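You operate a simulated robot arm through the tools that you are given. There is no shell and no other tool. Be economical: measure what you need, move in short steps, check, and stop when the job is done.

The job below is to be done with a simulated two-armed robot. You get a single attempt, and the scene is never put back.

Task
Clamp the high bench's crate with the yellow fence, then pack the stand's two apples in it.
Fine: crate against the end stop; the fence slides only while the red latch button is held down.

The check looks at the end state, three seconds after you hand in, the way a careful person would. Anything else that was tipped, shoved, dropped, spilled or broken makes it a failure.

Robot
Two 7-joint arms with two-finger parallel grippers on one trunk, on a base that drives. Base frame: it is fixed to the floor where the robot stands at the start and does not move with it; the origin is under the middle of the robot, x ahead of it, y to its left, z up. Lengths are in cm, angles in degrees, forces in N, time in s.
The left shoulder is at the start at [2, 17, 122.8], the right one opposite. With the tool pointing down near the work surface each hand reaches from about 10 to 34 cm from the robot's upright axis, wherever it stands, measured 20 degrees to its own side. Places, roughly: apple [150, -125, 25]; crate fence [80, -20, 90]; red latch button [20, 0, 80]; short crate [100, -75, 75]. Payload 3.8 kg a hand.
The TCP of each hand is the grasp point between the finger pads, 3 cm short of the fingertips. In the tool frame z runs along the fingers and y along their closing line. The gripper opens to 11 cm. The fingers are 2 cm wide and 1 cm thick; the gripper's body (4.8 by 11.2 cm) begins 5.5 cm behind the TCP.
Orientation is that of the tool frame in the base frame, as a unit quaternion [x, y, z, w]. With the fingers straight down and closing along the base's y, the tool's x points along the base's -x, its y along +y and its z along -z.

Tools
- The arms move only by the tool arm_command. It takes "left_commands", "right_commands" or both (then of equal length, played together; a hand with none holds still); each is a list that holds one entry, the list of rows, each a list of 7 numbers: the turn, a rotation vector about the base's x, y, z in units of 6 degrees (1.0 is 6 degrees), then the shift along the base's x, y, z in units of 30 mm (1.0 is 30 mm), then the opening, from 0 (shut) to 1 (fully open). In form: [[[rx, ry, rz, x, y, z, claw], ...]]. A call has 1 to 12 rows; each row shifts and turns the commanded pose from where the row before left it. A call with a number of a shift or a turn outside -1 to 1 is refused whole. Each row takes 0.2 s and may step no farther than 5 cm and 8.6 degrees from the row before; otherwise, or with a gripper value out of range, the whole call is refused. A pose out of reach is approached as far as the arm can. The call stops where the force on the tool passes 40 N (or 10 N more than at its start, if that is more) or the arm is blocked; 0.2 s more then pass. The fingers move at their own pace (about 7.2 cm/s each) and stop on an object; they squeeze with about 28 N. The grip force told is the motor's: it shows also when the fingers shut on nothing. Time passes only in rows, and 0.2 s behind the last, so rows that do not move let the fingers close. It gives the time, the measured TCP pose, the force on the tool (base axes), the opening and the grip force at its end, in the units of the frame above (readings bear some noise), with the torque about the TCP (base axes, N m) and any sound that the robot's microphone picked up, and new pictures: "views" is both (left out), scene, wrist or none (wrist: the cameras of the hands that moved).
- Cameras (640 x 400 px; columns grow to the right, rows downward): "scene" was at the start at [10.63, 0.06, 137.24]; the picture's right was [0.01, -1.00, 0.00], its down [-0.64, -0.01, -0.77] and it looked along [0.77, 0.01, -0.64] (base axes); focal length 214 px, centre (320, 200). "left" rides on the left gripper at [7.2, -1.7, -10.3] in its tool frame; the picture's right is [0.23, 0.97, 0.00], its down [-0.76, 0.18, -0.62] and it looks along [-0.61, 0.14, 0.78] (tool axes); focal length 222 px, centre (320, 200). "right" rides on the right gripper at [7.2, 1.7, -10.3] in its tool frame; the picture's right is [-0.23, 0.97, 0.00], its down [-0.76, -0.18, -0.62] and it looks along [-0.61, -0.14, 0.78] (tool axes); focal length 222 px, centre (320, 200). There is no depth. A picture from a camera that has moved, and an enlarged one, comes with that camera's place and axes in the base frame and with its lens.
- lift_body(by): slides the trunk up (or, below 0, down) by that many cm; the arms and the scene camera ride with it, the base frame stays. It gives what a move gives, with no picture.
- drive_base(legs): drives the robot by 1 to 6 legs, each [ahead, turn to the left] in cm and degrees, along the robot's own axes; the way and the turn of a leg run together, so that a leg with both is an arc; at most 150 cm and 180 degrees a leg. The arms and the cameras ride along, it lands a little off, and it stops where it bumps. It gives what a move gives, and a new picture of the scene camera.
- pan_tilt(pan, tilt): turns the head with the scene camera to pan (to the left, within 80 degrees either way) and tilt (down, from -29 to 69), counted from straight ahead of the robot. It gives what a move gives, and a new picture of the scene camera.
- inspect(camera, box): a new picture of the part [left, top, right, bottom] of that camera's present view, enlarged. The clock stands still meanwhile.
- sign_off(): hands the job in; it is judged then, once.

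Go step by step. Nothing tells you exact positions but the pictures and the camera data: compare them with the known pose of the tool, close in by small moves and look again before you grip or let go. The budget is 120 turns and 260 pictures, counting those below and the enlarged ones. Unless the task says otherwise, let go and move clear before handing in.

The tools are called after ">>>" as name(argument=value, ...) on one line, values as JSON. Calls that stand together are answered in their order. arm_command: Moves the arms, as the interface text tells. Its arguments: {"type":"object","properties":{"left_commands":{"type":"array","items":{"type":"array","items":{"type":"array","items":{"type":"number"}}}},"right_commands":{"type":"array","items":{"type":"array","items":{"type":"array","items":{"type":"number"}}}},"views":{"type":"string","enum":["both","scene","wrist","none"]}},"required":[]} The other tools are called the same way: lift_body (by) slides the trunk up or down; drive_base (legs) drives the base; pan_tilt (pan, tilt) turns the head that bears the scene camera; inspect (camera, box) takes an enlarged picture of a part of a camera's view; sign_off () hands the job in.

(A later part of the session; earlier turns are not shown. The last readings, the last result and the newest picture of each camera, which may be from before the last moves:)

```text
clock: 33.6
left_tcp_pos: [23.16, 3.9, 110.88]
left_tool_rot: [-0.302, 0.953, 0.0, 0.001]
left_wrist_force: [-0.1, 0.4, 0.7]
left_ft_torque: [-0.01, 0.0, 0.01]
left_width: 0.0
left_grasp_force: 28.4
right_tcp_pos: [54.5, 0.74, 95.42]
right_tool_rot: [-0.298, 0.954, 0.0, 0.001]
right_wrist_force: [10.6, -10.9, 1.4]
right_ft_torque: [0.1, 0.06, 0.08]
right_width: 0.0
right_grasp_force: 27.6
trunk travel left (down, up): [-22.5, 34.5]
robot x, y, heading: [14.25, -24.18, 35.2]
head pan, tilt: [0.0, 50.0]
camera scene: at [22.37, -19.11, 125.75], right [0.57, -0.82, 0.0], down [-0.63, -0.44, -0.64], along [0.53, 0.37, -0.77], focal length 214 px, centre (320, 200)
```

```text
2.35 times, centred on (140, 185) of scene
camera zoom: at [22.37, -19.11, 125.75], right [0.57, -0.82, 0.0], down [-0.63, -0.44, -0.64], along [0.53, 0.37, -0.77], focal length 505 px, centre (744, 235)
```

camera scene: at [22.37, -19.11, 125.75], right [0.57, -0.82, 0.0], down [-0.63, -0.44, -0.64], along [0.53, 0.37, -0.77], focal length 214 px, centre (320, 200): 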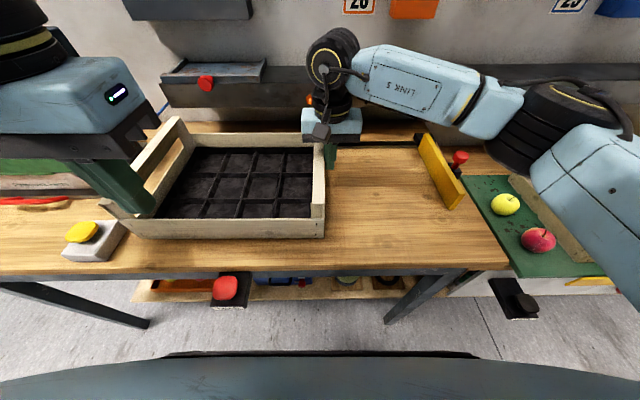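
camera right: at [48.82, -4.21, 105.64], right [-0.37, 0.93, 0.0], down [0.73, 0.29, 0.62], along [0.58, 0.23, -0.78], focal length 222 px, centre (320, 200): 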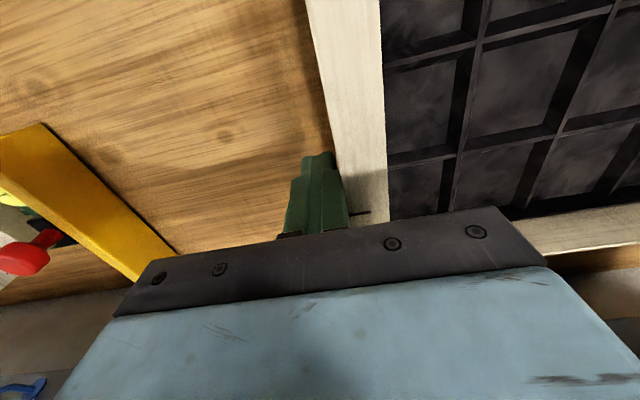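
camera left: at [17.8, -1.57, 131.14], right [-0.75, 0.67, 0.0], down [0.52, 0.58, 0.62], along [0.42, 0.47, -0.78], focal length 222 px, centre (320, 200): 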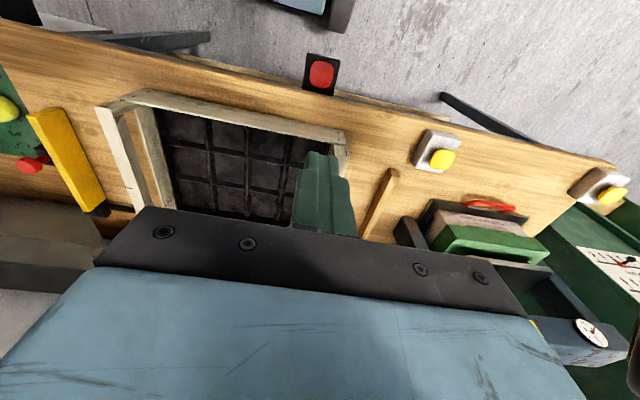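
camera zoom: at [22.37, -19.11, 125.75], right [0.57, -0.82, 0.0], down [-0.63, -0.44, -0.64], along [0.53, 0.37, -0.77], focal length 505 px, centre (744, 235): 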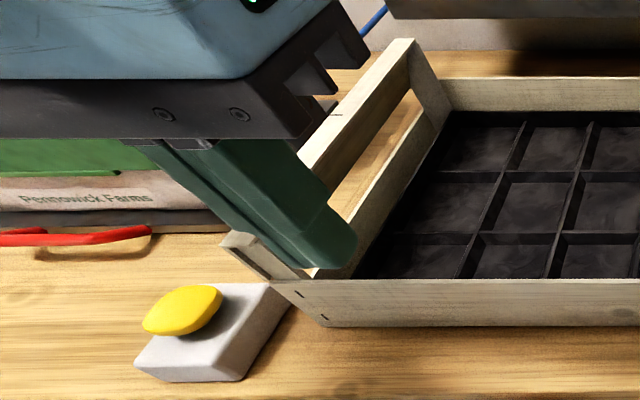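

Geometry agrees with stop contact (crate's left end at ~38 cm left, the yellow box a few cm further). Now the right hand goes up and over to the right side of the fence's red knob.

>>> arm_command(right_commands=[[[0, 0, 0, 0.19, -0.27, 0, 0], [0, 0, 0, 0, 0, 1, 0], [0, 0, 0, 0, 0, 1, 0], [0, 0, 0, 0.57, -0.82, 0, 0], [0, 0, 0, 0.57, -0.82, 0, 0], [0, 0, 0, 0.57, -0.82, 0, 0], [0, 0, 0, 0.57, -0.82, 0, 0], [0, 0, 0, 0.57, -0.82, 0, 0], [0, 0, 0, 0.57, -0.82, 0, 0], [0, 0, 0, 0.57, -0.82, 0, 0], [0, 0, 0, 0.57, -0.82, 0, 0], [0, 0, 0, 0.57, -0.82, 0, 0]]], views="none")

>>> arm_command(right_commands=[[[0, 0, 0, 0.7, -0.6, 0, 0], [0, 0, 0, 0.7, -0.6, 0, 0], [0, 0, 0, 0.7, -0.6, 0, 0]]], views="both")

```text
clock: 36.2
left_tcp_pos: [23.01, 3.76, 110.91]
left_tool_rot: [-0.301, 0.954, 0.0, 0.0]
left_wrist_force: [0.8, -0.3, 0.3]
left_ft_torque: [0.0, 0.0, -0.01]
left_width: 0.0
left_grasp_force: 27.7
right_tcp_pos: [70.03, -21.91, 101.52]
right_tool_rot: [-0.301, 0.954, 0.0, -0.001]
right_wrist_force: [1.0, 0.5, -0.1]
right_ft_torque: [0.01, 0.01, -0.01]
right_width: 0.02
right_grasp_force: 27.8
trunk travel left (down, up): [-22.5, 34.5]
robot x, y, heading: [14.05, -24.48, 35.0]
head pan, tilt: [0.0, 50.0]
```

```text
clock: 37.0
left_tcp_pos: [22.93, 3.96, 110.81]
left_tool_rot: [-0.301, 0.954, 0.001, 0.0]
left_wrist_force: [-0.5, -0.2, -0.1]
left_ft_torque: [-0.01, -0.03, 0.01]
left_width: 0.0
left_grasp_force: 27.9
right_tcp_pos: [76.43, -27.35, 101.52]
right_tool_rot: [-0.301, 0.953, 0.0, 0.001]
right_wrist_force: [0.1, 0.9, 1.1]
right_ft_torque: [0.01, 0.01, -0.03]
right_width: 0.02
right_grasp_force: 27.7
trunk travel left (down, up): [-22.5, 34.5]
robot x, y, heading: [14.27, -24.49, 34.9]
head pan, tilt: [0.0, 50.0]
camera scene: at [22.25, -18.98, 125.75], right [0.57, -0.82, 0.0], down [-0.63, -0.44, -0.64], along [0.53, 0.37, -0.77], focal length 214 px, centre (320, 200)
camera right: at [69.54, -30.11, 111.67], right [-0.37, 0.93, 0.0], down [0.73, 0.29, 0.62], along [0.58, 0.23, -0.78], focal length 222 px, centre (320, 200)
```

scene: 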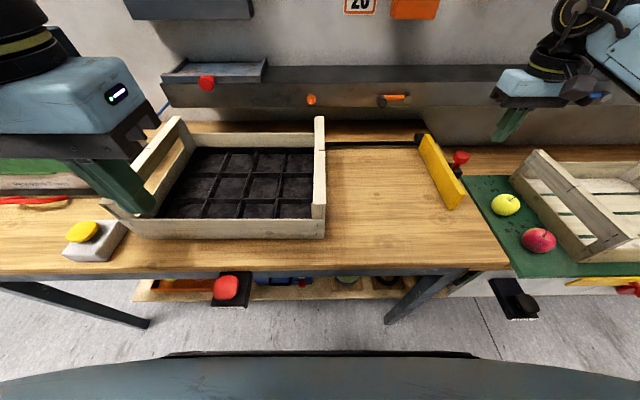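
right: 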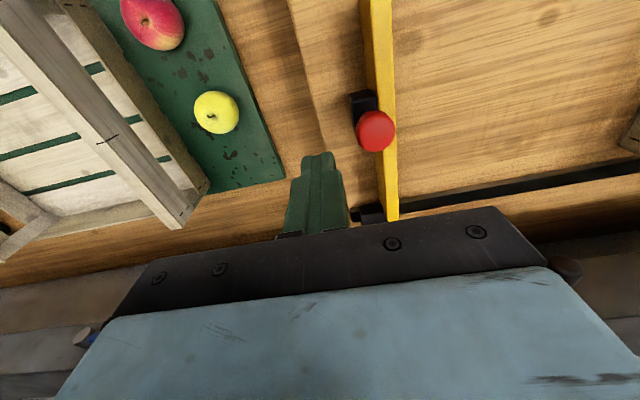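

Right hand is right of the knob with ~1.6 cm gap. Lower it to knob height; simultaneously lower the left hand toward the latch button.

>>> arm_command(right_commands=[[[0, 0, 0, 0.1, 0.03, -0.7, 0], [0, 0, 0, 0.1, 0.03, -0.7, 0], [0, 0, 0, 0.05, 0.03, -0.7, 0], [0, 0, 0, 0, 0, -0.7, 0], [0, 0, 0, 0, 0, 0, 0], [0, 0, 0, 0, 0, 0, 0], [0, 0, 0, 0, 0, 0, 0]]], left_commands=[[[0, 0, 0, 0, 0, -1, 0], [0, 0, 0, 0, 0, -1, 0], [0, 0, 0, 0, 0, -1, 0], [0, 0, 0, 0, 0, -1, 0], [0, 0, 0, 0, 0, -1, 0], [0, 0, 0, 0, 0, -1, 0], [0, 0, 0, 0, 0, -1, 0]]], views="both")

```text
clock: 38.6
left_tcp_pos: [25.31, 4.91, 90.56]
left_tool_rot: [-0.301, 0.954, 0.0, 0.001]
left_wrist_force: [-0.1, -0.8, -0.3]
left_ft_torque: [-0.01, 0.02, -0.04]
left_width: 0.01
left_grasp_force: 28.3
left hand out of reach, approached as far as the arm can: row 3, 4, 5
right_tcp_pos: [77.13, -27.11, 92.98]
right_tool_rot: [-0.302, 0.953, 0.0, 0.0]
right_wrist_force: [-0.3, -0.6, 0.1]
right_ft_torque: [-0.03, -0.02, 0.0]
right_width: 0.01
right_grasp_force: 28.0
trunk travel left (down, up): [-22.5, 34.5]
robot x, y, heading: [14.19, -24.4, 35.2]
head pan, tilt: [0.0, 50.0]
camera scene: at [22.21, -18.94, 125.76], right [0.57, -0.82, 0.0], down [-0.63, -0.44, -0.64], along [0.53, 0.37, -0.77], focal length 214 px, centre (320, 200)
camera right: at [70.21, -29.8, 103.21], right [-0.37, 0.93, 0.0], down [0.73, 0.29, 0.62], along [0.58, 0.23, -0.78], focal length 222 px, centre (320, 200)
camera left: at [20.34, -0.55, 100.79], right [-0.75, 0.67, 0.0], down [0.52, 0.58, 0.62], along [0.42, 0.46, -0.78], focal length 222 px, centre (320, 200)
```

scene: 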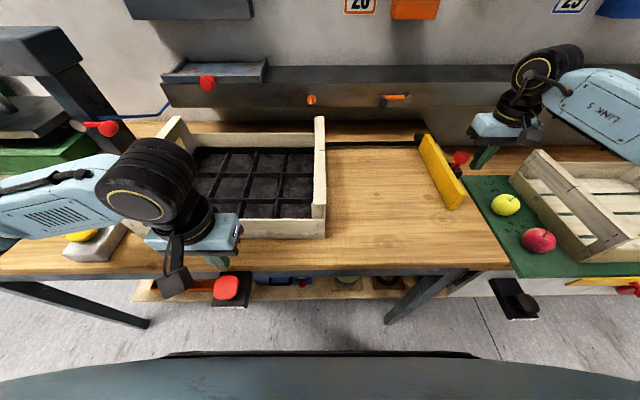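
right: 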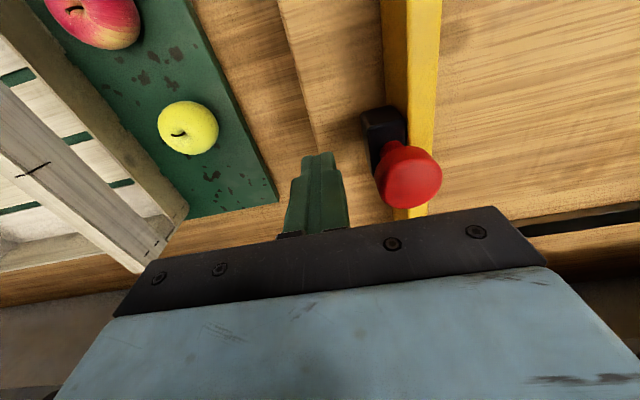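
left: 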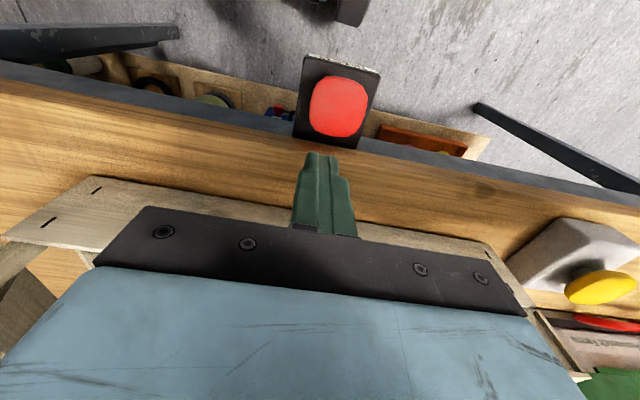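

Left hand drifted forward a bit during descent; I'll check where it settles, without moving.

>>> arm_command(left_commands=[[[0, 0, 0, 0, 0, 0, 0], [0, 0, 0, 0, 0, 0, 0], [0, 0, 0, -0.3, -0.1, 0, 0]]], views="wrist")

```text
clock: 39.4
left_tcp_pos: [25.17, 4.93, 90.47]
left_tool_rot: [-0.301, 0.954, 0.0, -0.001]
left_wrist_force: [0.5, -0.8, 0.3]
left_ft_torque: [0.01, 0.01, 0.0]
left_width: 0.0
left_grasp_force: 27.4
left hand out of reach, approached as far as the arm can: row 3
right_tcp_pos: [77.1, -27.0, 92.94]
right_tool_rot: [-0.302, 0.953, -0.001, 0.0]
right_wrist_force: [0.6, 1.0, 0.0]
right_ft_torque: [-0.01, 0.0, -0.01]
right_width: 0.0
right_grasp_force: 28.0
trunk travel left (down, up): [-22.5, 34.5]
robot x, y, heading: [14.53, -24.36, 35.0]
head pan, tilt: [0.0, 50.0]
camera left: at [20.25, -0.59, 100.7], right [-0.75, 0.67, 0.0], down [0.52, 0.58, 0.62], along [0.41, 0.46, -0.78], focal length 222 px, centre (320, 200)
```

left: 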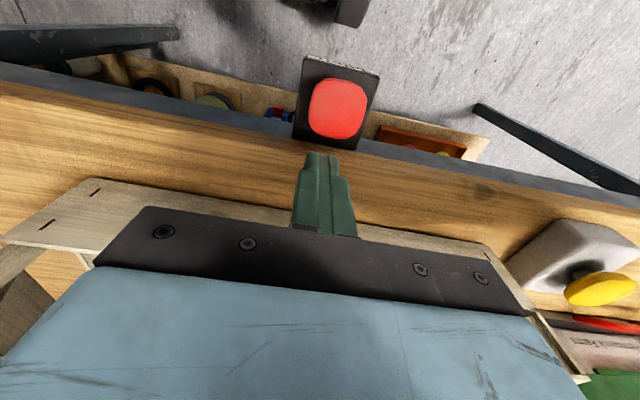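

The straight-down pose can't come close enough, so I'll tilt the left tool ~24° (tips toward the robot), which moves the wrist outward.

>>> arm_command(left_commands=[[[-0.57, 0.82, 0, 0.17, 0.1, 0.1, 0], [-0.57, 0.82, 0, 0.17, 0.1, 0.1, 0], [-0.57, 0.82, 0, 0.17, 0.1, 0.1, 0], [-0.57, 0.82, 0, 0.17, 0.1, 0, 0], [0, 0, 0, 0, 0, 0, 0]]], views="both")

```text
clock: 40.6
left_tcp_pos: [27.16, 6.11, 91.34]
left_tool_rot: [-0.294, 0.933, -0.061, -0.198]
left_wrist_force: [0.3, -0.1, 0.0]
left_ft_torque: [-0.03, 0.01, 0.03]
left_width: 0.0
left_grasp_force: 28.0
right_tcp_pos: [77.03, -27.04, 93.06]
right_tool_rot: [-0.301, 0.954, 0.001, 0.0]
right_wrist_force: [-0.3, 0.3, -0.1]
right_ft_torque: [0.01, 0.01, 0.0]
right_width: 0.02
right_grasp_force: 27.6
trunk travel left (down, up): [-22.5, 34.5]
robot x, y, heading: [14.34, -24.76, 35.2]
head pan, tilt: [0.0, 50.0]
camera scene: at [22.21, -18.95, 125.76], right [0.57, -0.82, 0.0], down [-0.63, -0.44, -0.64], along [0.53, 0.37, -0.77], focal length 214 px, centre (320, 200)
camera left: at [26.2, 3.35, 103.64], right [-0.73, 0.68, 0.09], down [0.68, 0.69, 0.26], along [0.11, 0.25, -0.96], focal length 222 px, centre (320, 200)
```

scene: 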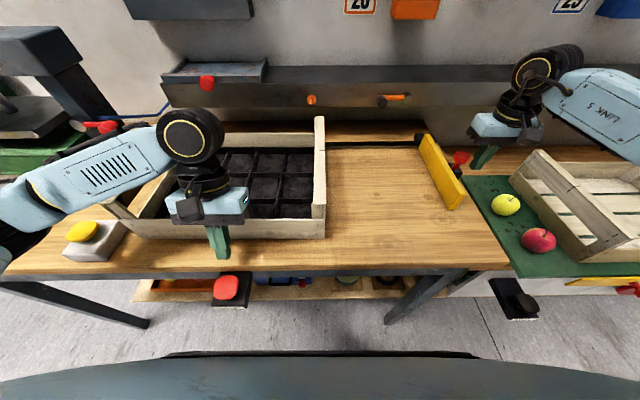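
left: 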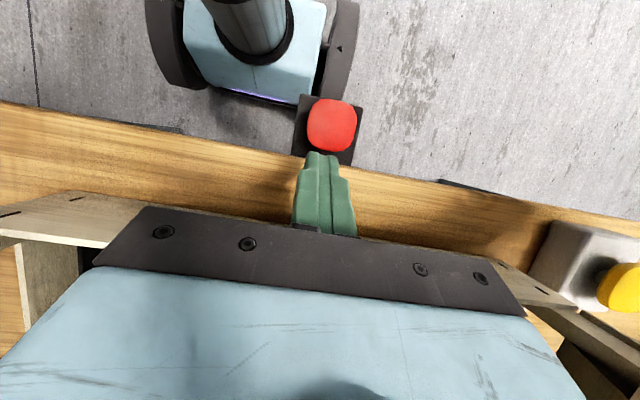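

It works; now move inward over the button.

>>> arm_command(left_commands=[[[0, 0, 0, -0.35, -0.14, 0, 0], [0, 0, 0, -0.35, -0.14, 0, 0], [0, 0, 0, -0.35, -0.14, -0.3, 0], [0, 0, 0, 0, 0, -0.5, 0]]], views="both")

```text
clock: 41.6
left_tcp_pos: [24.05, 4.88, 88.88]
left_tool_rot: [-0.295, 0.933, -0.062, -0.198]
left_wrist_force: [0.6, 0.8, 0.6]
left_ft_torque: [-0.02, 0.01, 0.01]
left_width: 0.03
left_grasp_force: 28.1
right_tcp_pos: [77.14, -27.07, 92.95]
right_tool_rot: [-0.301, 0.954, 0.0, 0.001]
right_wrist_force: [-1.1, 0.5, -0.1]
right_ft_torque: [-0.02, -0.01, -0.01]
right_width: 0.0
right_grasp_force: 27.5
trunk travel left (down, up): [-22.5, 34.5]
robot x, y, heading: [14.44, -24.29, 35.1]
head pan, tilt: [0.0, 50.0]
camera scene: at [22.23, -18.94, 125.75], right [0.57, -0.82, 0.0], down [-0.63, -0.44, -0.64], along [0.53, 0.37, -0.77], focal length 214 px, centre (320, 200)
camera left: at [22.99, 2.1, 101.19], right [-0.73, 0.68, 0.09], down [0.67, 0.69, 0.26], along [0.11, 0.25, -0.96], focal length 222 px, centre (320, 200)
```

scene: 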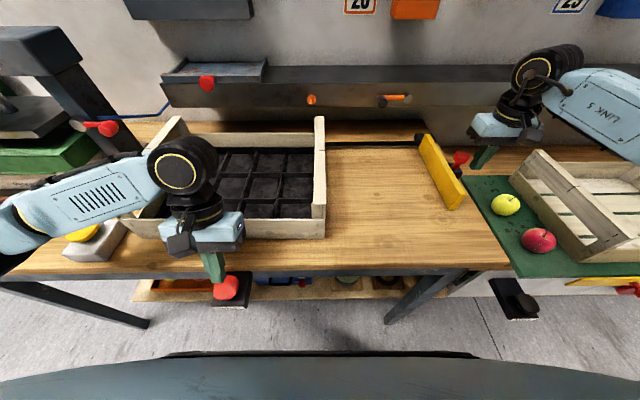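
left: 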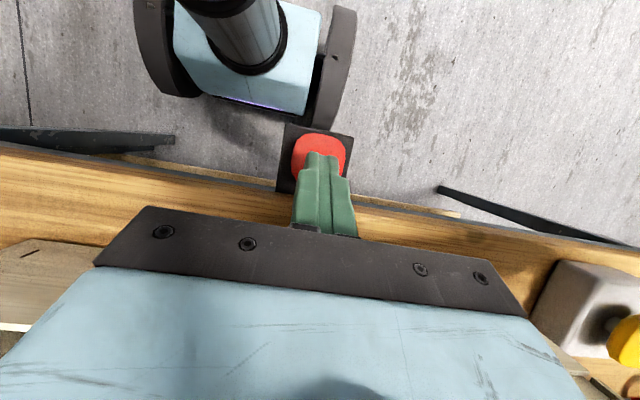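

Tip is right over the button. Descend in small steps until it presses.

>>> arm_command(left_commands=[[[0, 0, 0, 0, 0, -0.2, 0], [0, 0, 0, 0, 0, -0.2, 0], [0, 0, 0, 0, 0, -0.2, 0], [0, 0, 0, 0, 0, -0.2, 0], [0, 0, 0, 0, 0, -0.2, 0]]], views="wrist")

```text
clock: 42.8
left_tcp_pos: [24.07, 4.8, 85.84]
left_tool_rot: [-0.295, 0.933, -0.062, -0.198]
left_wrist_force: [-0.7, 0.2, -0.7]
left_ft_torque: [-0.01, 0.0, 0.02]
left_width: 0.0
left_grasp_force: 28.2
right_tcp_pos: [77.01, -26.99, 92.94]
right_tool_rot: [-0.301, 0.954, 0.0, 0.0]
right_wrist_force: [0.0, 0.3, -0.1]
right_ft_torque: [-0.01, -0.02, 0.02]
right_width: 0.0
right_grasp_force: 27.5
trunk travel left (down, up): [-22.5, 34.5]
robot x, y, heading: [14.24, -24.41, 35.2]
head pan, tilt: [0.0, 50.0]
camera left: at [23.0, 2.03, 98.21], right [-0.73, 0.68, 0.09], down [0.68, 0.69, 0.26], along [0.11, 0.25, -0.96], focal length 222 px, centre (320, 200)
```

left: 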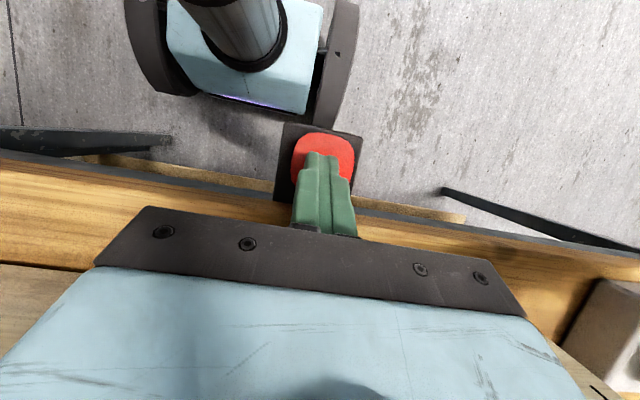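

>>> arm_command(left_commands=[[[0, 0, 0, 0, 0, -0.15, 0], [0, 0, 0, 0, 0, -0.15, 0], [0, 0, 0, 0, 0, -0.15, 0], [0, 0, 0, 0, 0, -0.15, 0]]], views="wrist")

```text
clock: 43.8
left_tcp_pos: [24.1, 4.89, 84.11]
left_tool_rot: [-0.295, 0.933, -0.063, -0.199]
left_wrist_force: [0.5, 0.9, 5.9]
left_ft_torque: [0.0, 0.01, -0.05]
left_width: 0.03
left_grasp_force: 28.6
right_tcp_pos: [77.15, -27.08, 92.95]
right_tool_rot: [-0.302, 0.953, 0.0, 0.0]
right_wrist_force: [-0.1, 0.2, 0.3]
right_ft_torque: [0.01, -0.03, -0.03]
right_width: 0.0
right_grasp_force: 28.1
trunk travel left (down, up): [-22.5, 34.5]
robot x, y, heading: [14.46, -24.57, 35.4]
head pan, tilt: [0.0, 50.0]
camera left: at [23.01, 2.05, 96.47], right [-0.73, 0.68, 0.09], down [0.68, 0.69, 0.26], along [0.11, 0.25, -0.96], focal length 222 px, centre (320, 200)
```

left: 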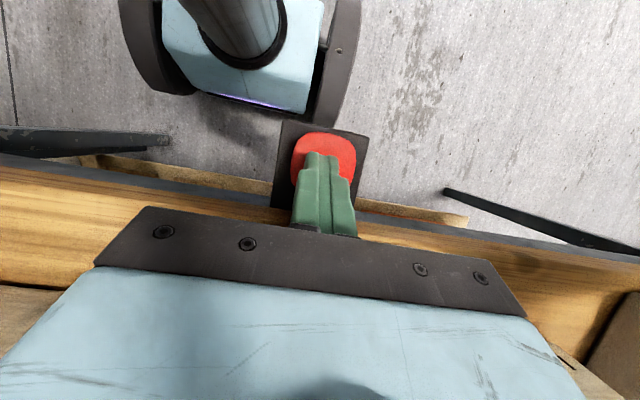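

Contact at 6 N. Press further in fine steps, listening for a click.

>>> arm_command(left_commands=[[[0, 0, 0, 0, 0, -0.1, 0], [0, 0, 0, 0, 0, -0.1, 0], [0, 0, 0, 0, 0, -0.1, 0]]], views="none")

```text
clock: 44.5
left_tcp_pos: [24.07, 4.77, 83.84]
left_tool_rot: [-0.294, 0.933, -0.063, -0.195]
left_wrist_force: [-4.9, -2.0, 25.2]
left_ft_torque: [-0.09, 0.18, 0.14]
left_width: 0.0
left_grasp_force: 27.9
right_tcp_pos: [77.07, -27.0, 93.0]
right_tool_rot: [-0.301, 0.954, 0.001, 0.001]
right_wrist_force: [-0.7, 0.0, 0.3]
right_ft_torque: [-0.02, 0.0, 0.03]
right_width: 0.0
right_grasp_force: 27.8
trunk travel left (down, up): [-22.5, 34.5]
robot x, y, heading: [13.79, -24.27, 34.9]
head pan, tilt: [0.0, 50.0]
stopped in row 3 (left hand): the force on the tool passed its limit at 45 N (the readings are from after the stop); the commanded pose is now the measured one
```

Button bottomed with ~25 N hold. Now push the knob/fence left with the right hand while the left holds.

>>> arm_command(right_commands=[[[0, 0, 0, -0.28, 0.41, 0, 0], [0, 0, 0, -0.28, 0.41, 0, 0], [0, 0, 0, -0.28, 0.41, 0, 0]]], views="both")

```text
clock: 45.3
left_tcp_pos: [24.05, 4.77, 83.81]
left_tool_rot: [-0.294, 0.934, -0.061, -0.195]
left_wrist_force: [-4.2, 0.7, 37.5]
left_ft_torque: [-0.01, 0.23, -0.21]
left_width: 0.0
left_grasp_force: 28.1
right_tcp_pos: [74.39, -23.47, 93.07]
right_tool_rot: [-0.301, 0.954, 0.001, 0.0]
right_wrist_force: [0.0, 0.1, 1.0]
right_ft_torque: [-0.05, 0.02, 0.01]
right_width: 0.0
right_grasp_force: 27.5
trunk travel left (down, up): [-22.5, 34.5]
robot x, y, heading: [14.29, -24.44, 35.1]
head pan, tilt: [0.0, 50.0]
camera scene: at [22.12, -19.1, 125.79], right [0.58, -0.82, 0.0], down [-0.63, -0.44, -0.64], along [0.53, 0.37, -0.77], focal length 214 px, centre (320, 200)
camera right: at [67.6, -26.24, 103.25], right [-0.37, 0.93, 0.0], down [0.72, 0.29, 0.62], along [0.58, 0.23, -0.78], focal length 222 px, centre (320, 200)
```

scene: 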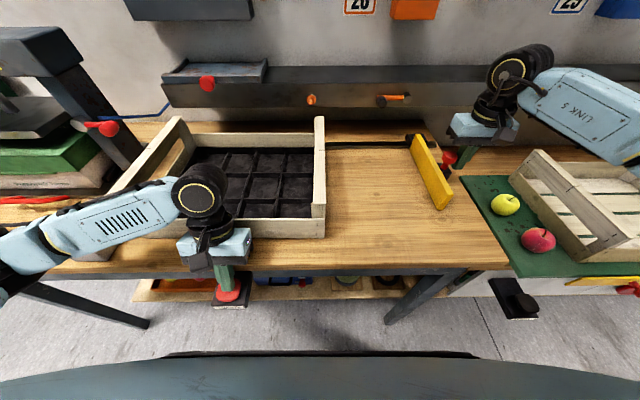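
right: 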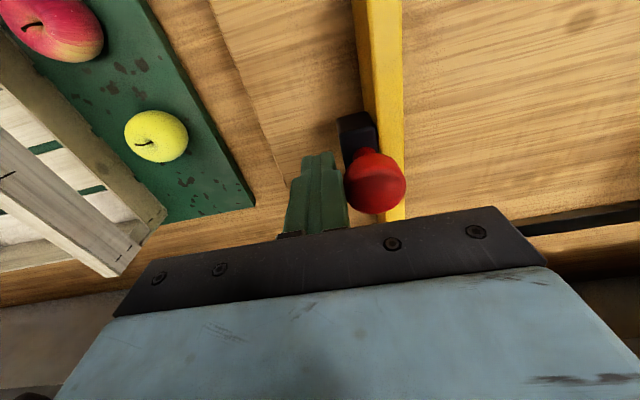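

The fence slides freely. Continue in longer strokes.

>>> arm_command(right_commands=[[[0, 0, 0, -0.43, 0.61, 0, 0], [0, 0, 0, -0.43, 0.61, 0, 0], [0, 0, 0, -0.43, 0.61, 0, 0], [0, 0, 0, -0.43, 0.61, 0, 0], [0, 0, 0, -0.43, 0.61, 0, 0], [0, 0, 0, -0.43, 0.61, 0, 0], [0, 0, 0, -0.43, 0.61, 0, 0], [0, 0, 0, -0.43, 0.61, 0, 0]]], views="both")

```text
clock: 47.1
left_tcp_pos: [24.05, 4.87, 83.77]
left_tool_rot: [-0.295, 0.933, -0.061, -0.195]
left_wrist_force: [-3.6, 2.7, 42.5]
left_ft_torque: [0.05, 0.18, 0.11]
left_width: 0.01
left_grasp_force: 28.1
right_tcp_pos: [64.06, -8.6, 92.95]
right_tool_rot: [-0.301, 0.954, 0.001, 0.001]
right_wrist_force: [0.3, 0.7, -0.5]
right_ft_torque: [0.0, 0.02, -0.01]
right_width: 0.0
right_grasp_force: 27.8
trunk travel left (down, up): [-22.5, 34.5]
robot x, y, heading: [14.19, -24.41, 34.9]
head pan, tilt: [0.0, 50.0]
camera scene: at [22.11, -19.08, 125.78], right [0.58, -0.82, 0.0], down [-0.63, -0.44, -0.64], along [0.53, 0.37, -0.77], focal length 214 px, centre (320, 200)
camera right: at [57.2, -11.51, 103.25], right [-0.37, 0.93, 0.0], down [0.72, 0.29, 0.62], along [0.58, 0.24, -0.78], focal length 222 px, centre (320, 200)
```

scene: 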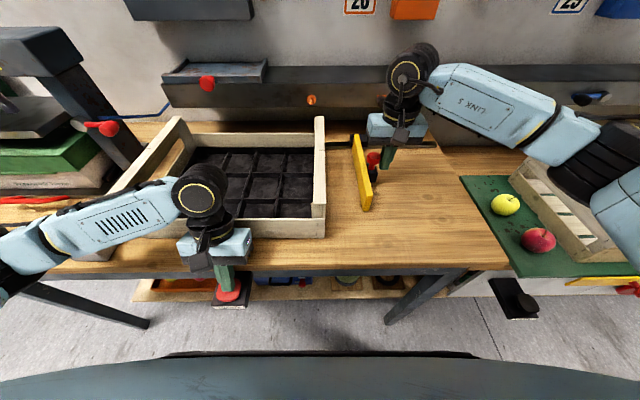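
right: 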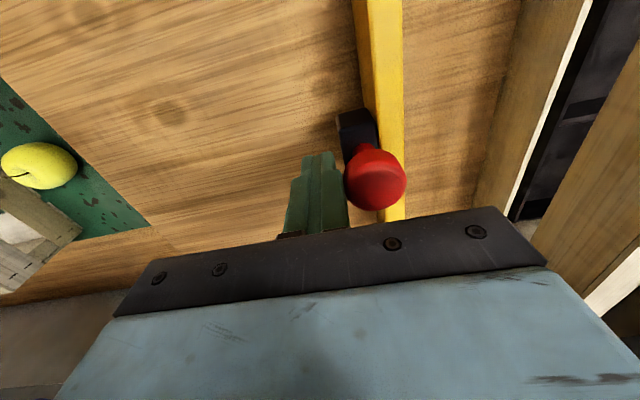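

>>> arm_command(right_commands=[[[0, 0, 0, -0.28, 0.41, 0, 0], [0, 0, 0, -0.28, 0.41, 0, 0], [0, 0, 0, -0.28, 0.41, 0, 0], [0, 0, 0, -0.11, 0.16, 0, 0], [0, 0, 0, -0.11, 0.16, 0, 0]]], views="both")

```text
clock: 48.3
left_tcp_pos: [24.04, 4.77, 83.77]
left_tool_rot: [-0.295, 0.933, -0.062, -0.195]
left_wrist_force: [-2.6, 3.4, 42.5]
left_ft_torque: [0.01, 0.19, 0.03]
left_width: 0.0
left_grasp_force: 28.4
right_tcp_pos: [60.93, -4.11, 93.0]
right_tool_rot: [-0.302, 0.953, 0.0, 0.001]
right_wrist_force: [-0.4, -1.8, -0.4]
right_ft_torque: [0.0, -0.01, 0.02]
right_width: 0.0
right_grasp_force: 27.6
trunk travel left (down, up): [-22.5, 34.5]
robot x, y, heading: [14.16, -24.31, 34.9]
head pan, tilt: [0.0, 50.0]
camera scene: at [22.12, -19.12, 125.78], right [0.58, -0.82, 0.0], down [-0.63, -0.44, -0.64], along [0.53, 0.37, -0.77], focal length 214 px, centre (320, 200)
camera right: at [54.06, -6.93, 103.25], right [-0.37, 0.93, 0.0], down [0.72, 0.29, 0.62], along [0.58, 0.23, -0.78], focal length 222 px, centre (320, 200)
```

scene: 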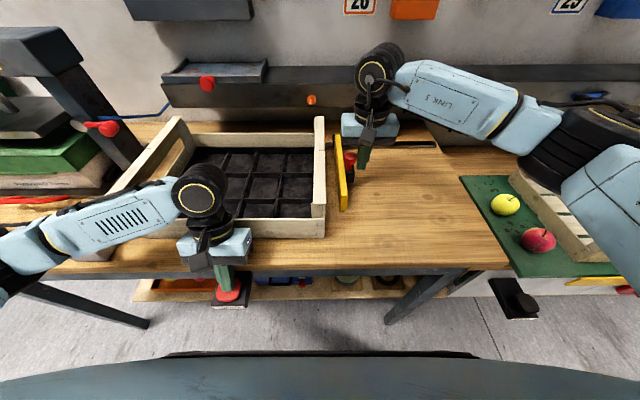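
right: 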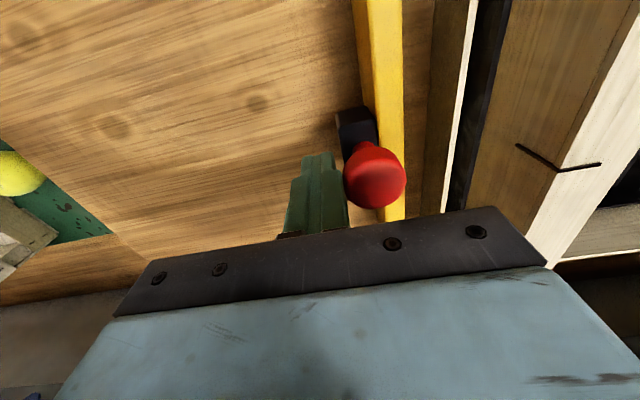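

About 2–3 cm left; fine steps until contact.

>>> arm_command(right_commands=[[[0, 0, 0, -0.11, 0.16, 0, 0], [0, 0, 0, -0.11, 0.16, 0, 0], [0, 0, 0, -0.11, 0.16, 0, 0], [0, 0, 0, -0.08, 0.11, 0, 0], [0, 0, 0, -0.08, 0.11, 0, 0], [0, 0, 0, -0.08, 0.11, 0, 0]]], views="both")

```text
clock: 49.7
left_tcp_pos: [24.03, 4.8, 83.83]
left_tool_rot: [-0.296, 0.933, -0.062, -0.196]
left_wrist_force: [-3.5, 2.6, 42.7]
left_ft_torque: [0.0, 0.2, -0.06]
left_width: 0.0
left_grasp_force: 27.8
right_tcp_pos: [59.19, -1.61, 93.01]
right_tool_rot: [-0.301, 0.953, 0.001, 0.0]
right_wrist_force: [1.0, -1.1, -0.2]
right_ft_torque: [-0.02, -0.01, 0.02]
right_width: 0.0
right_grasp_force: 28.0
trunk travel left (down, up): [-22.5, 34.5]
robot x, y, heading: [14.23, -24.66, 34.7]
head pan, tilt: [0.0, 50.0]
camera scene: at [22.13, -19.11, 125.78], right [0.58, -0.82, 0.0], down [-0.63, -0.44, -0.64], along [0.53, 0.37, -0.77], focal length 214 px, centre (320, 200)
camera right: at [52.41, -4.48, 103.29], right [-0.37, 0.93, 0.0], down [0.72, 0.29, 0.62], along [0.58, 0.23, -0.78], focal length 222 px, centre (320, 200)
```

scene: 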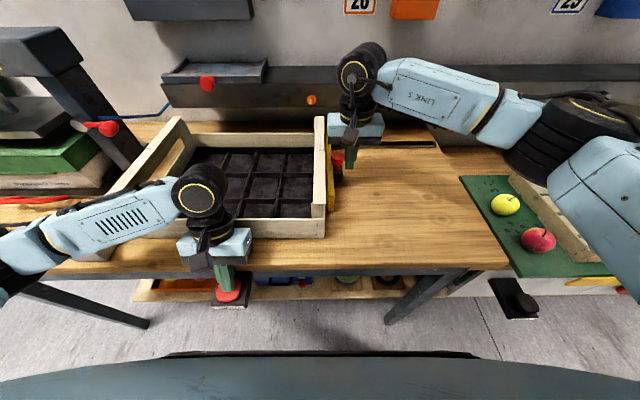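
right: 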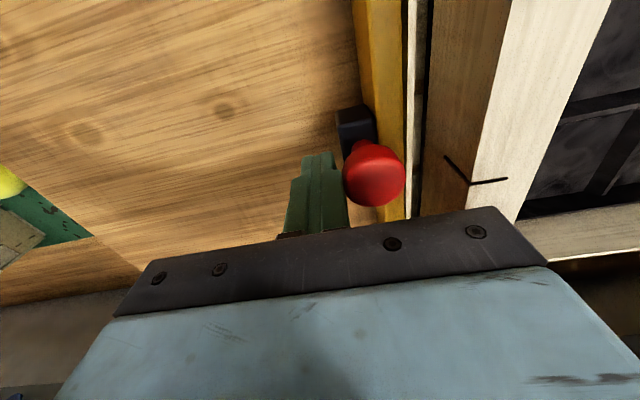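

>>> arm_command(right_commands=[[[0, 0, 0, -0.06, 0.08, 0, 0], [0, 0, 0, -0.06, 0.08, 0, 0], [0, 0, 0, -0.06, 0.08, 0, 0], [0, 0, 0, -0.06, 0.08, 0, 0]]], views="wrist")

```text
clock: 50.7
left_tcp_pos: [24.2, 4.85, 83.78]
left_tool_rot: [-0.295, 0.933, -0.059, -0.195]
left_wrist_force: [-7.0, 9.8, 40.7]
left_ft_torque: [0.28, 0.31, -0.07]
left_width: 0.0
left_grasp_force: 27.9
right_tcp_pos: [58.74, -1.02, 93.05]
right_tool_rot: [-0.3, 0.954, -0.001, 0.001]
right_wrist_force: [10.4, -18.3, 5.5]
right_ft_torque: [0.05, 0.05, 0.07]
right_width: 0.02
right_grasp_force: 28.1
trunk travel left (down, up): [-22.5, 34.5]
robot x, y, heading: [14.09, -24.37, 35.4]
head pan, tilt: [0.0, 50.0]
camera right: at [51.88, -3.78, 103.28], right [-0.37, 0.93, 0.0], down [0.72, 0.29, 0.62], along [0.58, 0.23, -0.78], focal length 222 px, centre (320, 200)
```

right: 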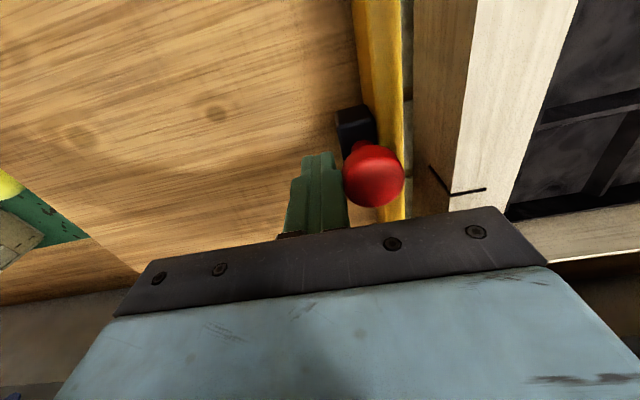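

Contact with ~21 N: fence against crate. I'll check the seam, then add a little push and release the button.

>>> inspect(camera="scene", box=[270, 100, 390, 250])

>>> arm_command(right_commands=[[[0, 0, 0, -0.03, 0.04, 0, 0], [0, 0, 0, -0.03, 0.04, 0, 0]]], views="none")

```text
2.67 times, centred on (330, 175) of scene
camera zoom: at [22.18, -19.26, 125.79], right [0.57, -0.82, 0.0], down [-0.63, -0.44, -0.64], along [0.53, 0.37, -0.76], focal length 572 px, centre (293, 267)
```

zoom: 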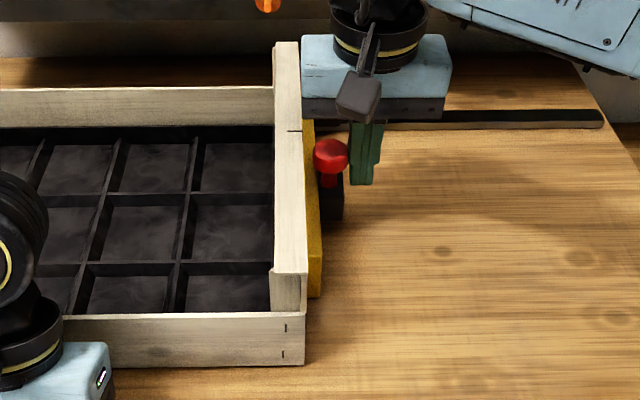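

```text
clock: 51.3
left_tcp_pos: [24.09, 4.67, 83.78]
left_tool_rot: [-0.295, 0.933, -0.058, -0.197]
left_wrist_force: [-7.5, 13.6, 39.0]
left_ft_torque: [0.38, 0.33, -0.04]
left_width: 0.0
left_grasp_force: 28.2
right_tcp_pos: [58.73, -1.01, 92.97]
right_tool_rot: [-0.298, 0.955, -0.003, 0.0]
right_wrist_force: [18.8, -30.8, 8.9]
right_ft_torque: [0.05, 0.03, 0.14]
right_width: 0.0
right_grasp_force: 27.3
trunk travel left (down, up): [-22.5, 34.5]
robot x, y, heading: [14.07, -24.4, 35.0]
head pan, tilt: [0.0, 50.0]
```

Fence is tight on the crate (37 N). Release the button: lift the left hand while the right holds the push.

>>> arm_command(left_commands=[[[0, 0, 0, 0, 0, 0.2, 0], [0, 0, 0, 0, 0, 0.5, 0], [0, 0, 0, 0.1, 0.1, 1, 0], [0, 0, 0, 0.1, 0.1, 1, 0], [0, 0, 0, 0, 0, 1, 0], [0, 0, 0, 0, 0, 1, 0]]], views="none")

>>> arm_command(right_commands=[[[0, 0, 0, 0.3, -0.42, 0, 0], [0, 0, 0, 0, 0, 1, 0], [0, 0, 0, 0, 0, 1, 0], [0, 0, 0, 0, 0, 1, 0], [0, 0, 0, 0.28, -0.41, 0.5, 0]]], views="both")

```text
clock: 52.7
left_tcp_pos: [24.82, 5.13, 97.89]
left_tool_rot: [-0.295, 0.933, -0.06, -0.197]
left_wrist_force: [-0.7, 0.8, 0.5]
left_ft_torque: [0.01, -0.02, -0.03]
left_width: 0.01
left_grasp_force: 28.4
right_tcp_pos: [58.72, -0.96, 92.97]
right_tool_rot: [-0.299, 0.954, -0.002, 0.0]
right_wrist_force: [19.3, -32.9, 11.3]
right_ft_torque: [0.11, 0.1, 0.12]
right_width: 0.0
right_grasp_force: 27.8
trunk travel left (down, up): [-22.5, 34.5]
robot x, y, heading: [14.13, -24.23, 35.2]
head pan, tilt: [0.0, 50.0]
```

```text
clock: 53.9
left_tcp_pos: [24.53, 5.57, 97.7]
left_tool_rot: [-0.296, 0.933, -0.063, -0.196]
left_wrist_force: [0.4, -0.2, 0.1]
left_ft_torque: [-0.03, 0.0, -0.03]
left_width: 0.0
left_grasp_force: 28.3
right_tcp_pos: [60.2, -2.8, 103.5]
right_tool_rot: [-0.302, 0.953, 0.001, 0.0]
right_wrist_force: [-0.1, -0.1, 0.9]
right_ft_torque: [0.0, -0.03, -0.01]
right_width: 0.0
right_grasp_force: 27.8
trunk travel left (down, up): [-22.5, 34.5]
robot x, y, heading: [14.3, -24.21, 35.3]
head pan, tilt: [0.0, 50.0]
camera scene: at [22.22, -18.99, 125.76], right [0.57, -0.82, 0.0], down [-0.63, -0.44, -0.64], along [0.53, 0.37, -0.77], focal length 214 px, centre (320, 200)
camera right: at [53.31, -5.72, 113.79], right [-0.38, 0.93, 0.0], down [0.73, 0.29, 0.62], along [0.58, 0.23, -0.78], focal length 222 px, centre (320, 200)
```

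scene: 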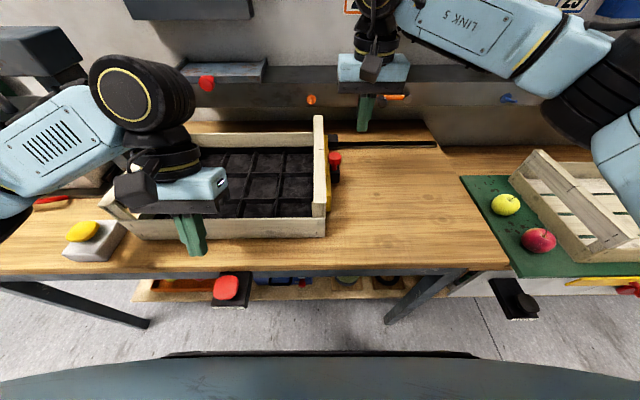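
right: 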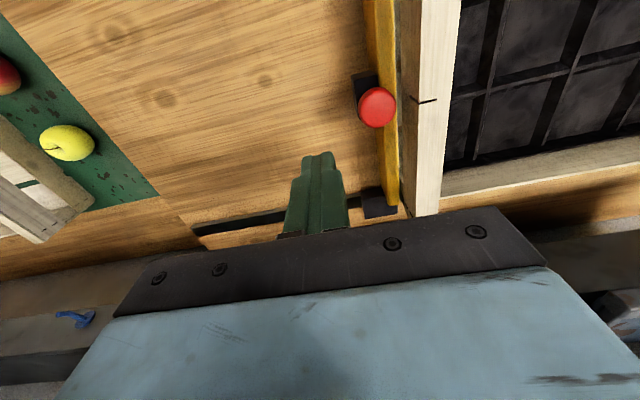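

The fence stays put after release. Now tuck the arms up and view the left end of the crate.

>>> arm_command(left_commands=[[[0, 0, 0, 0, 0, 0.8, 0], [0, 0, 0, 0, 0, 0.8, 0], [0.57, -0.82, 0, 0, 0, 0.8, 0], [0.57, -0.82, 0, 0, 0, 0.8, 0], [0.57, -0.82, 0, 0, 0, 0.8, 0], [0.57, -0.82, 0, 0, 0, 0.8, 0], [0, 0, 0, 0, 0, 0.8, 0], [0, 0, 0, 0, 0, 0, 0]]], right_commands=[[[0, 0, 0, 0, 0, 1, 0], [0, 0, 0, -0.24, -0.9, 0.6, 0], [0, 0, 0, -0.24, -0.9, 0.6, 0], [0, 0, 0, -0.24, -0.9, 0.6, 0], [0, 0, 0, -0.24, -0.9, 0.6, 0], [0, 0, 0, -0.24, -0.9, 0.6, 0], [0, 0, 0, -0.24, -0.9, 0.5, 0], [0, 0, 0, -0.24, -0.9, 0, 0]]], views="none")

>>> pan_tilt(pan=30, tilt=55)

```text
clock: 55.7
left_tcp_pos: [24.77, 5.42, 114.43]
left_tool_rot: [-0.301, 0.954, 0.001, 0.002]
left_wrist_force: [-0.5, 0.0, 0.2]
left_ft_torque: [0.02, -0.05, -0.02]
left_width: 0.0
left_grasp_force: 27.9
right_tcp_pos: [55.16, -21.83, 117.06]
right_tool_rot: [-0.301, 0.954, 0.0, 0.0]
right_wrist_force: [0.1, -0.3, 0.7]
right_ft_torque: [0.02, 0.03, 0.03]
right_width: 0.02
right_grasp_force: 27.6
trunk travel left (down, up): [-22.5, 34.5]
robot x, y, heading: [14.2, -24.75, 35.3]
head pan, tilt: [0.0, 50.0]
```

```text
clock: 56.7
left_tcp_pos: [24.77, 5.6, 114.48]
left_tool_rot: [-0.301, 0.954, 0.0, 0.003]
left_wrist_force: [0.4, 0.7, -1.1]
left_ft_torque: [0.01, 0.0, 0.0]
left_width: 0.0
left_grasp_force: 28.0
right_tcp_pos: [55.22, -21.64, 116.95]
right_tool_rot: [-0.301, 0.954, -0.001, 0.0]
right_wrist_force: [-0.5, -0.2, -0.8]
right_ft_torque: [0.0, -0.01, -0.01]
right_width: 0.01
right_grasp_force: 27.8
trunk travel left (down, up): [-22.5, 34.5]
robot x, y, heading: [14.48, -24.83, 35.0]
head pan, tilt: [30.0, 55.0]
camera scene: at [18.95, -16.83, 125.1], right [0.91, -0.42, 0.0], down [-0.35, -0.74, -0.57], along [0.24, 0.52, -0.82], focal length 214 px, centre (320, 200)
```

scene: 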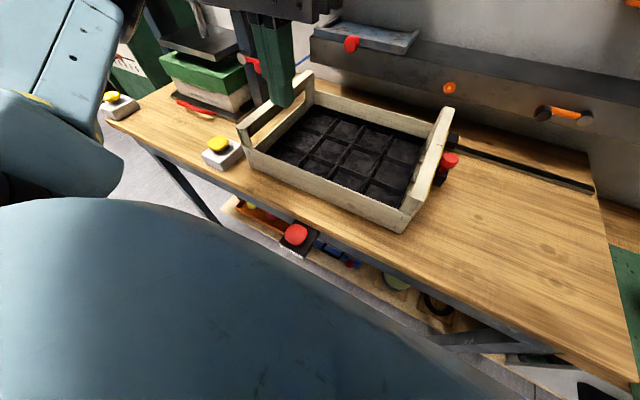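

>>> inspect(camera="scene", box=[190, 60, 330, 180])

>>> inspect(camera="left", box=[340, 60, 520, 240])

```text
3.33 times, centred on (260, 120) of scene
camera zoom: at [18.95, -16.83, 125.1], right [0.91, -0.42, 0.0], down [-0.35, -0.74, -0.57], along [0.24, 0.52, -0.82], focal length 715 px, centre (520, 467)
```

zoom: 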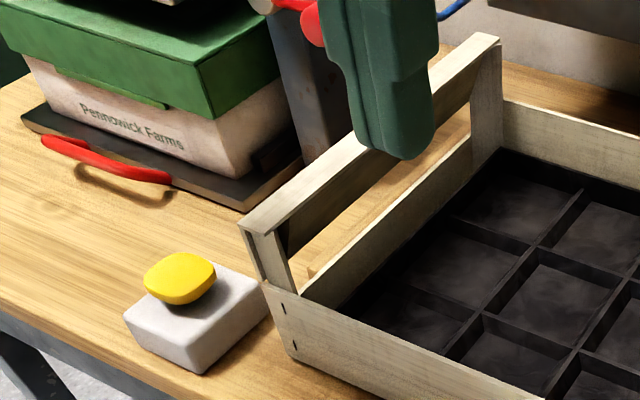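

```text
2.22 times, centred on (430, 150) of left
camera zoom: at [19.73, -0.04, 124.75], right [-0.75, 0.67, 0.0], down [0.52, 0.58, 0.63], along [0.42, 0.47, -0.78], focal length 494 px, centre (76, 311)
```

zoom: 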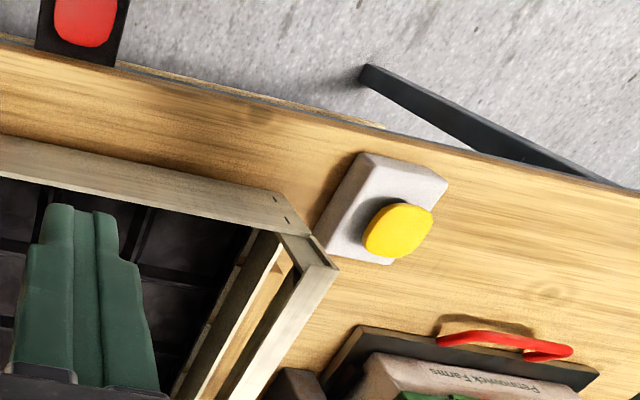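

Crate sits against the stop, the yellow box hasn't moved. Next: drive ~20 cm to the right along the bench toward the apples.

>>> drive_base(legs=[[0, -90], [21, 0], [0, 90]])

>>> pan_tilt(pan=-30, tilt=52)

```text
clock: 66.0
left_tcp_pos: [36.82, -12.07, 114.55]
left_tool_rot: [-0.296, 0.955, 0.0, 0.001]
left_wrist_force: [0.3, -0.3, -0.9]
left_ft_torque: [0.0, 0.02, 0.0]
left_width: 0.02
left_grasp_force: 27.9
right_tcp_pos: [67.12, -39.62, 117.09]
right_tool_rot: [-0.296, 0.955, 0.0, 0.001]
right_wrist_force: [0.5, -0.3, -0.2]
right_ft_torque: [-0.01, 0.01, 0.01]
right_width: 0.0
right_grasp_force: 28.2
trunk travel left (down, up): [-22.5, 34.5]
robot x, y, heading: [25.91, -42.02, 34.6]
head pan, tilt: [30.0, 55.0]
camera scene: at [30.88, -34.34, 125.1], right [0.9, -0.43, 0.0], down [-0.35, -0.74, -0.57], along [0.25, 0.52, -0.82], focal length 214 px, centre (320, 200)
```

scene: 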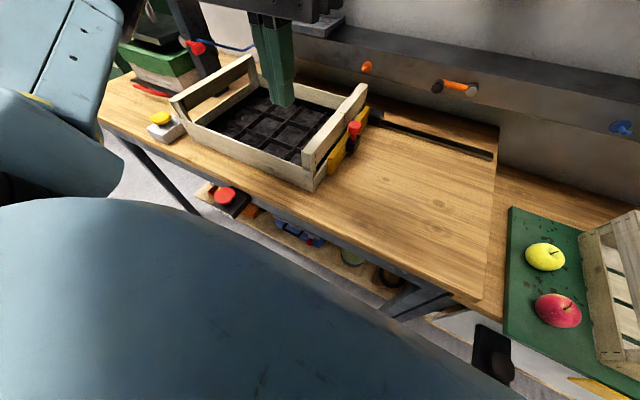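

```text
clock: 67.3
left_tcp_pos: [36.84, -12.01, 114.61]
left_tool_rot: [-0.297, 0.955, -0.001, 0.002]
left_wrist_force: [0.3, 0.4, -0.5]
left_ft_torque: [0.01, -0.03, 0.0]
left_width: 0.04
left_grasp_force: 27.8
right_tcp_pos: [67.08, -39.57, 117.01]
right_tool_rot: [-0.297, 0.955, 0.0, 0.0]
right_wrist_force: [0.0, 0.3, -0.5]
right_ft_torque: [-0.02, -0.02, 0.01]
right_width: 0.0
right_grasp_force: 27.9
trunk travel left (down, up): [-22.5, 34.5]
robot x, y, heading: [25.67, -41.96, 34.4]
head pan, tilt: [-30.0, 52.0]
camera scene: at [35.27, -40.26, 125.49], right [0.08, -1.0, 0.0], down [-0.79, -0.06, -0.62], along [0.61, 0.05, -0.79], focal length 214 px, centre (320, 200)
```

scene: 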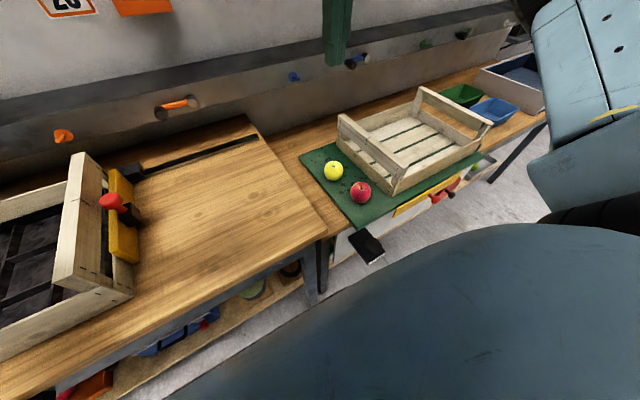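

Apples at about (82.8,-40.3) yellow and (74.9,-48.4) red. I'll bring the right hand near to look at the gaps around them, opening the gripper.

>>> arm_command(right_commands=[[[0, 0, 0, 0.6, -0.4, -0.7, 0.9], [0, 0, 0, 0.6, -0.4, -0.7, 0.9], [0, 0, 0, 0.6, -0.4, -0.7, 0.9]]], views="wrist")

>>> inspect(camera="scene", box=[280, 70, 520, 240])

```text
clock: 68.1
left_tcp_pos: [36.93, -12.2, 114.54]
left_tool_rot: [-0.297, 0.955, 0.001, 0.002]
left_wrist_force: [0.6, -0.7, 0.4]
left_ft_torque: [-0.01, -0.01, 0.0]
left_width: 0.02
left_grasp_force: 27.8
right_tcp_pos: [72.61, -43.3, 110.68]
right_tool_rot: [-0.297, 0.955, 0.0, 0.0]
right_wrist_force: [-0.4, -0.3, 0.8]
right_ft_torque: [0.02, 0.06, 0.03]
right_width: 9.91
right_grasp_force: 0.2
trunk travel left (down, up): [-22.5, 34.5]
robot x, y, heading: [26.21, -42.0, 34.7]
head pan, tilt: [-30.0, 52.0]
camera right: at [65.67, -46.02, 120.88], right [-0.37, 0.93, 0.0], down [0.73, 0.29, 0.62], along [0.58, 0.23, -0.78], focal length 222 px, centre (320, 200)
```

right: 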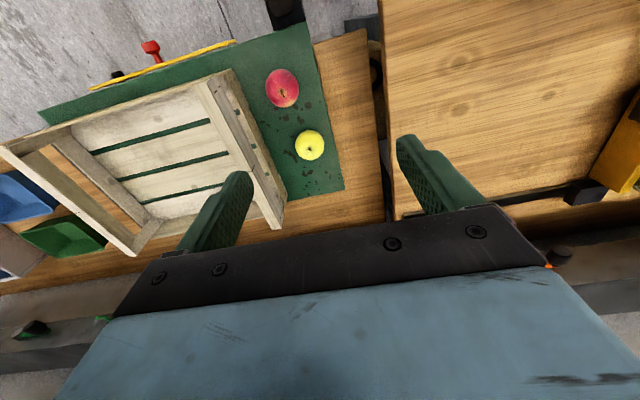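

```text
2.35 times, centred on (400, 155) of scene
camera zoom: at [35.31, -40.31, 125.49], right [0.08, -1.0, 0.0], down [-0.79, -0.06, -0.62], along [0.61, 0.05, -0.79], focal length 505 px, centre (132, 306)
```

zoom: 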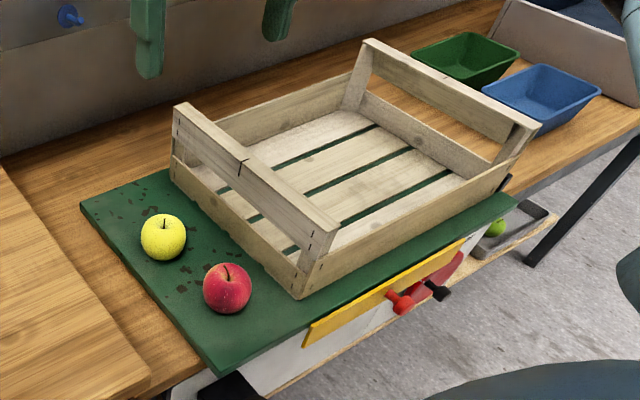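

I notice a green apple in a tray on something low beyond the short crate, near the hinted place. I'll look closer there.

>>> pan_tilt(pan=-55, tilt=40)

>>> inspect(camera="scene", box=[120, 100, 400, 275])

```text
clock: 69.0
left_tcp_pos: [36.9, -12.01, 114.53]
left_tool_rot: [-0.297, 0.955, 0.0, 0.001]
left_wrist_force: [-0.8, -0.1, 0.4]
left_ft_torque: [0.01, 0.01, 0.01]
left_width: 0.0
left_grasp_force: 28.0
right_tcp_pos: [72.47, -43.14, 110.76]
right_tool_rot: [-0.297, 0.955, 0.0, 0.0]
right_wrist_force: [0.9, -0.3, 0.0]
right_ft_torque: [0.0, 0.05, -0.03]
right_width: 9.9
right_grasp_force: 0.1
trunk travel left (down, up): [-22.5, 34.5]
robot x, y, heading: [26.02, -42.16, 34.7]
head pan, tilt: [-55.0, 40.0]
camera scene: at [35.75, -43.82, 127.17], right [-0.35, -0.94, 0.0], down [-0.6, 0.22, -0.77], along [0.72, -0.27, -0.64], focal length 214 px, centre (320, 200)
```

scene: 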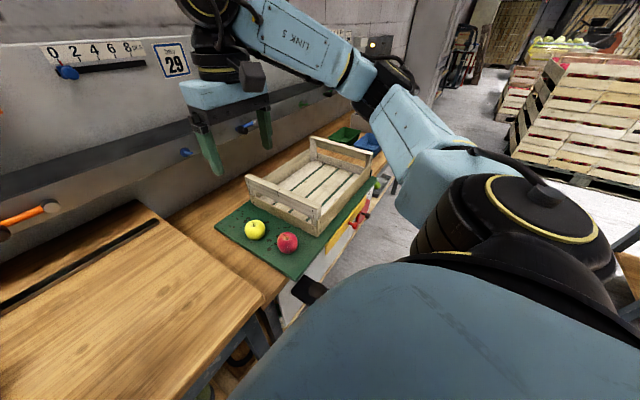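

```text
2.29 times, centred on (260, 188) of scene
camera zoom: at [35.75, -43.82, 127.17], right [-0.35, -0.94, 0.0], down [-0.6, 0.22, -0.77], along [0.72, -0.27, -0.64], focal length 490 px, centre (457, 229)
```

zoom: 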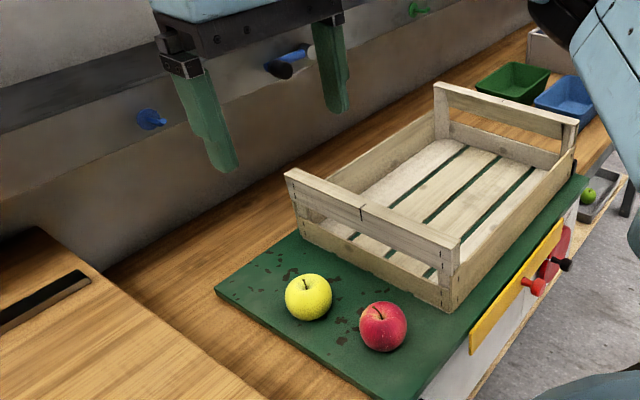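

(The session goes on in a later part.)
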